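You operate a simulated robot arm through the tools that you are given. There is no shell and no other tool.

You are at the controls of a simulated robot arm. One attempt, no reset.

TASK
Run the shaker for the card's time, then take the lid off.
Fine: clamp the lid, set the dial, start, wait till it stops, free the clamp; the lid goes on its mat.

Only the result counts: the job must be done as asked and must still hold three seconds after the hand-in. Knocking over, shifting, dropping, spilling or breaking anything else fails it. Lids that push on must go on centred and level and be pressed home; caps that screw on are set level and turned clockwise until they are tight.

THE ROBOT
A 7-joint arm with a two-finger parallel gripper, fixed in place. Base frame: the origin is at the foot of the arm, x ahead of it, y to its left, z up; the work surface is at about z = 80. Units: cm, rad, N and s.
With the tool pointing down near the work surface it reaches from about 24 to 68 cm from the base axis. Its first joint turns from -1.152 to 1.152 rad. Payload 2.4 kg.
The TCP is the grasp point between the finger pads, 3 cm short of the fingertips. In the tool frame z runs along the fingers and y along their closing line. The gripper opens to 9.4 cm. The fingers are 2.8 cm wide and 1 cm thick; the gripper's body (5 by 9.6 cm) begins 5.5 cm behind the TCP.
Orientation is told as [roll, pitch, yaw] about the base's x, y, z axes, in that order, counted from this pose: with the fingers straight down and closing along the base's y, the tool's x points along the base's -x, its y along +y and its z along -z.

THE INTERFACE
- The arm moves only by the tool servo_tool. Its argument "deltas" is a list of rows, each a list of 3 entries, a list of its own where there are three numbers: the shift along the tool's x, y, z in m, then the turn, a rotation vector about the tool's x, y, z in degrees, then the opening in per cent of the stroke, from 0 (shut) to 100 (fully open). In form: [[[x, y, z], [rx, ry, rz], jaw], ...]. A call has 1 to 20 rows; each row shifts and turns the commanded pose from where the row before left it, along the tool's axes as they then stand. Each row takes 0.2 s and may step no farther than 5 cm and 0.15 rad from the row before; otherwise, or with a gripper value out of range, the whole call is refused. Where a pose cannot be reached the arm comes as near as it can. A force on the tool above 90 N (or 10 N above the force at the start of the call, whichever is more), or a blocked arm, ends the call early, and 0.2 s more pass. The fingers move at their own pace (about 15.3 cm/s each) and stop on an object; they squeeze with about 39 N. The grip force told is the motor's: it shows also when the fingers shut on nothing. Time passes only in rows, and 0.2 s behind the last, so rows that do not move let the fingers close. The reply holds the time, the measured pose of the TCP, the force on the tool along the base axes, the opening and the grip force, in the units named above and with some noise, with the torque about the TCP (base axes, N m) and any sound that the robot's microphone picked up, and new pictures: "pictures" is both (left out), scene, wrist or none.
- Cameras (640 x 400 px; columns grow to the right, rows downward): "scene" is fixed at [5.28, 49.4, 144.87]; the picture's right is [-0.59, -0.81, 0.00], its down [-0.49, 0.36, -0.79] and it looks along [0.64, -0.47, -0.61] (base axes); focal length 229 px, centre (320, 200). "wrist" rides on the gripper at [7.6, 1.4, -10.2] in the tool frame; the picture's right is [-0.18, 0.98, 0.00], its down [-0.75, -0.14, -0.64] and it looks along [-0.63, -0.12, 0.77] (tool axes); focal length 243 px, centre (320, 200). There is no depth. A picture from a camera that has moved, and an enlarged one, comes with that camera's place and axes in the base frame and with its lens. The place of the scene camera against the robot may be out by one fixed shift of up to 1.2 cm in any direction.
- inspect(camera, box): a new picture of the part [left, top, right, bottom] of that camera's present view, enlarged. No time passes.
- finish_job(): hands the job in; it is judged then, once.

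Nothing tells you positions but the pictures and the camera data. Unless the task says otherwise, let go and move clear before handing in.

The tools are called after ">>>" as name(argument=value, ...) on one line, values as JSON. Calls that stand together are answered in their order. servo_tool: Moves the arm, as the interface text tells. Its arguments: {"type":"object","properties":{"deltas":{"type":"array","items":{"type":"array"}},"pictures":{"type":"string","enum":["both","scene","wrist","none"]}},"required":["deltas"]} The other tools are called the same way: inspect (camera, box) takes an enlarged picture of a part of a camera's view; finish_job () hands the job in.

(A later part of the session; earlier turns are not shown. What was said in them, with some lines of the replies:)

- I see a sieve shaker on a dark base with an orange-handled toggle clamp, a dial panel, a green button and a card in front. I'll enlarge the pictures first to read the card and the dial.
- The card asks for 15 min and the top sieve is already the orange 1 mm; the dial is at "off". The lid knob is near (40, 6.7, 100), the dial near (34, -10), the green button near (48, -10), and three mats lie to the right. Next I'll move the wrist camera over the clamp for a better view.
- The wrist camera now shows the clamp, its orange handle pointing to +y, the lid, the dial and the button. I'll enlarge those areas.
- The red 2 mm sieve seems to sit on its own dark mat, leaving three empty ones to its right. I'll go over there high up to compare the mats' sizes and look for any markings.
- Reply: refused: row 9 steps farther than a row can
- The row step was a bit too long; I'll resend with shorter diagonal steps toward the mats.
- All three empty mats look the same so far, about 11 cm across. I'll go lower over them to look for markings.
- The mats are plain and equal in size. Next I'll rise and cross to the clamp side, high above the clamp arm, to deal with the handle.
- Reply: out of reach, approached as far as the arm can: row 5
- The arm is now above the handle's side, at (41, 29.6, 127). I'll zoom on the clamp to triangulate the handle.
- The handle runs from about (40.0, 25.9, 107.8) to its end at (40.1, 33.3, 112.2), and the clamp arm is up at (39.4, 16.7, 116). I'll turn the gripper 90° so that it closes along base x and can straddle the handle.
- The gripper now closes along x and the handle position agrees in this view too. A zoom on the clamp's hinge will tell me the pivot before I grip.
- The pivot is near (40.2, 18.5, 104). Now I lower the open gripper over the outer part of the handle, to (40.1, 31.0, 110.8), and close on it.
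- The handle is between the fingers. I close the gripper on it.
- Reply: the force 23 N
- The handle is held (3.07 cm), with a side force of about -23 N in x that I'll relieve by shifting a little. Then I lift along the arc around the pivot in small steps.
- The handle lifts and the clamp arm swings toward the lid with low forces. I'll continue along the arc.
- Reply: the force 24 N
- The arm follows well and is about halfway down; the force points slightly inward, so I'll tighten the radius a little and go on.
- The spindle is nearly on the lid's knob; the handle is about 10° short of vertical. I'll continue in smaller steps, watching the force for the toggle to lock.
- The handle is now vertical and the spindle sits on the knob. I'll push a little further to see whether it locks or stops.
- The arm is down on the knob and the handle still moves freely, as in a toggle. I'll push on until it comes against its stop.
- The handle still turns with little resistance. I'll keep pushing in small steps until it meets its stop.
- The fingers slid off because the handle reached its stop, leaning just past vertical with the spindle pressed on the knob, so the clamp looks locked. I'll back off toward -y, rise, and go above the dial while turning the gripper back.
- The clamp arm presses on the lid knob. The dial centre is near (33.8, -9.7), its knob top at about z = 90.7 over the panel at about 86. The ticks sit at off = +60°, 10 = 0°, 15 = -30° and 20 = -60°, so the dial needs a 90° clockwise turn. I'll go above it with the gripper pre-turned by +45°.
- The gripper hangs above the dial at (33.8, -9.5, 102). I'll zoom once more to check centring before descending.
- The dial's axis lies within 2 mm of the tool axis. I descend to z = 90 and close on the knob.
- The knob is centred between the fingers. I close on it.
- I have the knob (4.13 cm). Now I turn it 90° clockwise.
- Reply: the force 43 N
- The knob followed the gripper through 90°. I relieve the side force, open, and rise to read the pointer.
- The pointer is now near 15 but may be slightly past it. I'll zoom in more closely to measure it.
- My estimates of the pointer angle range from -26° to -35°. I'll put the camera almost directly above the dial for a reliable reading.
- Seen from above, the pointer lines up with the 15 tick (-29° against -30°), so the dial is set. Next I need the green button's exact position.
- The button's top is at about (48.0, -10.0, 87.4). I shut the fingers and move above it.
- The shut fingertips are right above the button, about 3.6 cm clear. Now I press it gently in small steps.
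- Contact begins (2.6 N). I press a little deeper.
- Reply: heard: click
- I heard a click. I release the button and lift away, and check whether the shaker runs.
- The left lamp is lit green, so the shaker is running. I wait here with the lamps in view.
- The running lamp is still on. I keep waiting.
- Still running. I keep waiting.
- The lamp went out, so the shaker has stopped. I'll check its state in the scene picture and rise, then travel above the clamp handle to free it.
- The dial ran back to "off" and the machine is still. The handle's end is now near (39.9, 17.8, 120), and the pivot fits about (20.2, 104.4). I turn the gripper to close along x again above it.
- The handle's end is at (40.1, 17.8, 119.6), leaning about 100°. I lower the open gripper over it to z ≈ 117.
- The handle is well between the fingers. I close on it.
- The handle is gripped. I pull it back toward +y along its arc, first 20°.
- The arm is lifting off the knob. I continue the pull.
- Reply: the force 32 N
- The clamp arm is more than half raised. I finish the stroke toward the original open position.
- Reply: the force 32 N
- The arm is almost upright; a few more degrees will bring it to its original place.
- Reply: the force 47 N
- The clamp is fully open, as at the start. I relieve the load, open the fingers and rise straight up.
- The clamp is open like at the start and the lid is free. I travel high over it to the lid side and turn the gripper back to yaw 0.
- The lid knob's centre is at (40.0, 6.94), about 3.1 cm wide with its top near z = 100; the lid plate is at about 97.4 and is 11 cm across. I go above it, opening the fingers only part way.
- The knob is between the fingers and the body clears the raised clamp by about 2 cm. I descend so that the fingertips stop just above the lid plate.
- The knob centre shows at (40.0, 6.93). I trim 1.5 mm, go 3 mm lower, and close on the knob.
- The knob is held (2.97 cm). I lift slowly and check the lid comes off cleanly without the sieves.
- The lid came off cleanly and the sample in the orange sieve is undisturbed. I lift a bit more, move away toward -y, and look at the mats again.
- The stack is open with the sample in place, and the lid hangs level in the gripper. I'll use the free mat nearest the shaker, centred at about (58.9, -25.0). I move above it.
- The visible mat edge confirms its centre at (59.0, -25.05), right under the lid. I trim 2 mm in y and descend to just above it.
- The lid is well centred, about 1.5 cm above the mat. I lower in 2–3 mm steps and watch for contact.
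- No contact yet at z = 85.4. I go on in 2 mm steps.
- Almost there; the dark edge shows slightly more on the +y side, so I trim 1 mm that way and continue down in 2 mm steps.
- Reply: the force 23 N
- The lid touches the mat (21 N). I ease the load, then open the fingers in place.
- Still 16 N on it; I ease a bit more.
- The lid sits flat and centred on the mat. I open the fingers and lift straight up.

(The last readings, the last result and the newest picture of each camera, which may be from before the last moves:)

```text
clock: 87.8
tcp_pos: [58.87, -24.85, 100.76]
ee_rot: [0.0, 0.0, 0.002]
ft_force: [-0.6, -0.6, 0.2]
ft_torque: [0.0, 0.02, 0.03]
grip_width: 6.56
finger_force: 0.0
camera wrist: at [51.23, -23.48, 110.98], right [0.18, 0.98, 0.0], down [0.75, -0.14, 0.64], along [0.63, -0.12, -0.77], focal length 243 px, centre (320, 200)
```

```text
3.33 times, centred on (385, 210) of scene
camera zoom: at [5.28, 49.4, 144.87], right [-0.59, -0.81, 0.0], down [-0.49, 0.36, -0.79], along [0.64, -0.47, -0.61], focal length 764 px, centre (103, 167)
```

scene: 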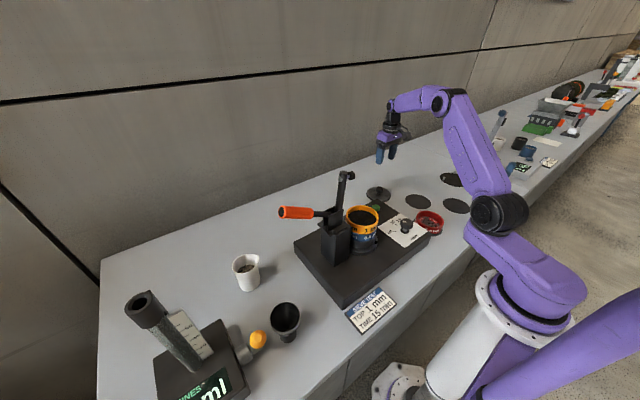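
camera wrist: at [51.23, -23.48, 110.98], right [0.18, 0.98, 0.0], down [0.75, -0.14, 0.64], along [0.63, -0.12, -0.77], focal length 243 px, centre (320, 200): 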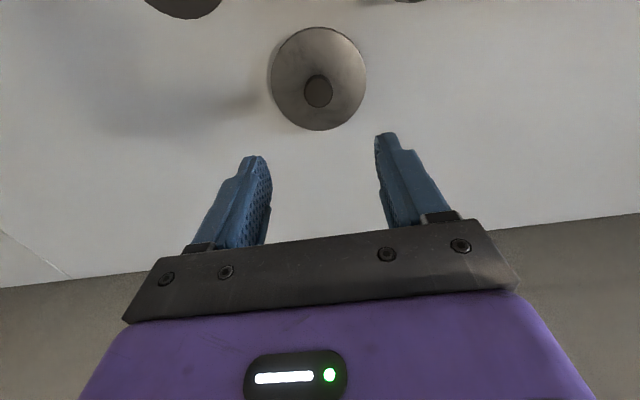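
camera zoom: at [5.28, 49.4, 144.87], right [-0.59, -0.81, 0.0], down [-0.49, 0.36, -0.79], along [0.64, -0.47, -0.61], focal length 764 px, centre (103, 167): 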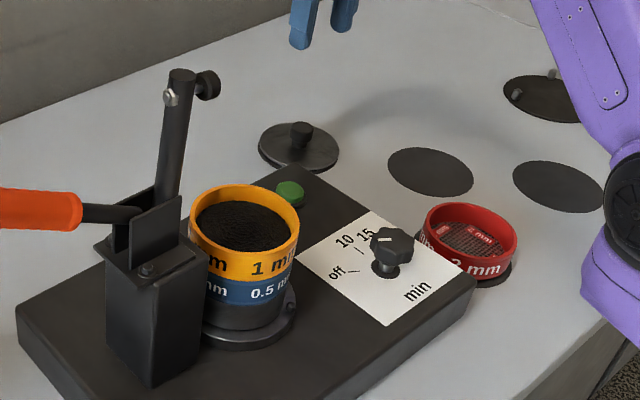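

The lid lies level and centred on its mat, the stack is open with the sample in place, the clamp is free, and the dial is back at off. I move the arm further clear before handing in.

>>> servo_tool(deltas=[[[0.03, 0, -0.04], [0, 0, 0], 70], [[0.04, 0, -0.03], [0, 0, 0], 70], [[0.04, 0, -0.03], [0, 0, 0], 70], [[0.03, 0, -0.03], [0, 0, 0], 70], [[0, 0, 0], [0, 0, 0], 70], [[0, 0, 0], [0, 0, 0], 70], [[0, 0, 0], [0, 0, 0], 70]], pictures="both")

>>> inspect(camera="scene", box=[270, 150, 490, 290])

```text
clock: 89.4
tcp_pos: [44.99, -24.86, 113.72]
ee_rot: [0.0, 0.001, 0.002]
ft_force: [0.4, 0.1, -0.3]
ft_torque: [0.01, 0.0, 0.01]
grip_width: 6.58
finger_force: 0.0
camera wrist: at [37.4, -23.57, 123.95], right [0.18, 0.98, 0.0], down [0.75, -0.14, 0.64], along [0.63, -0.12, -0.77], focal length 243 px, centre (320, 200)
```

scene: 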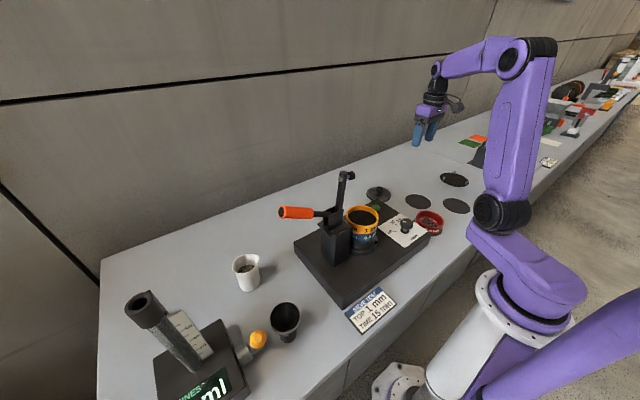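
wrist: 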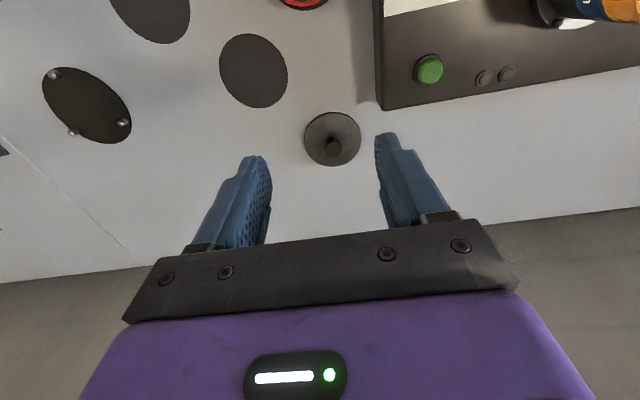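

```text
2.86 times, centred on (380, 220) of scene
camera zoom: at [5.28, 49.4, 144.87], right [-0.59, -0.81, 0.0], down [-0.49, 0.36, -0.79], along [0.64, -0.47, -0.61], focal length 655 px, centre (149, 143)
```

zoom: 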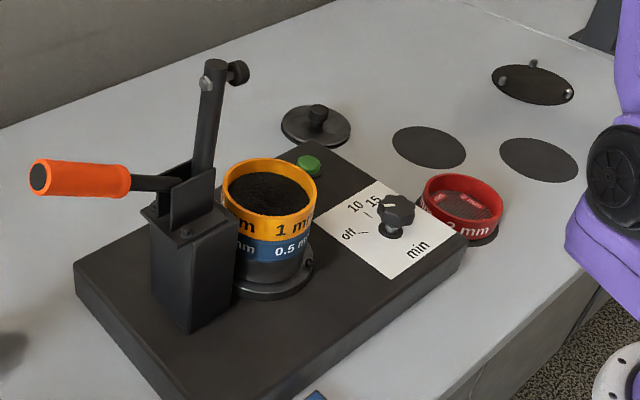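

The shaker has stopped with both lamps out and the clamp is open. The lid rests centred and flat on its mat, nothing else has moved, and the arm is clear. I hand the job in.

>>> finish_job()

```text
The job is handed in.
```

The shaker ran for the card's time, 15 min, and the lid is off and lying flat and centred on a mat. The one thing I couldn't confirm is whether that mat is the lid's own.

- **Run:** I clamped the lid, set the dial to 15 and pressed start. The run lamp came on, then went out after about 10 to 14 s of simulated time, and the dial turned itself back to "off".
- **After the run:** I opened the clamp fully and lifted the lid straight off. The sample in the 1 mm sieve was not disturbed, and nothing else on the bench appears to have moved.
- **The mat:** Three free mats were within reach. None had markings, and all three measured about 11 cm, the same as the lid. I used the one nearest the shaker.

The arm had let go and was clear before I handed the job in. The hand-in was accepted, but no verdict came back.
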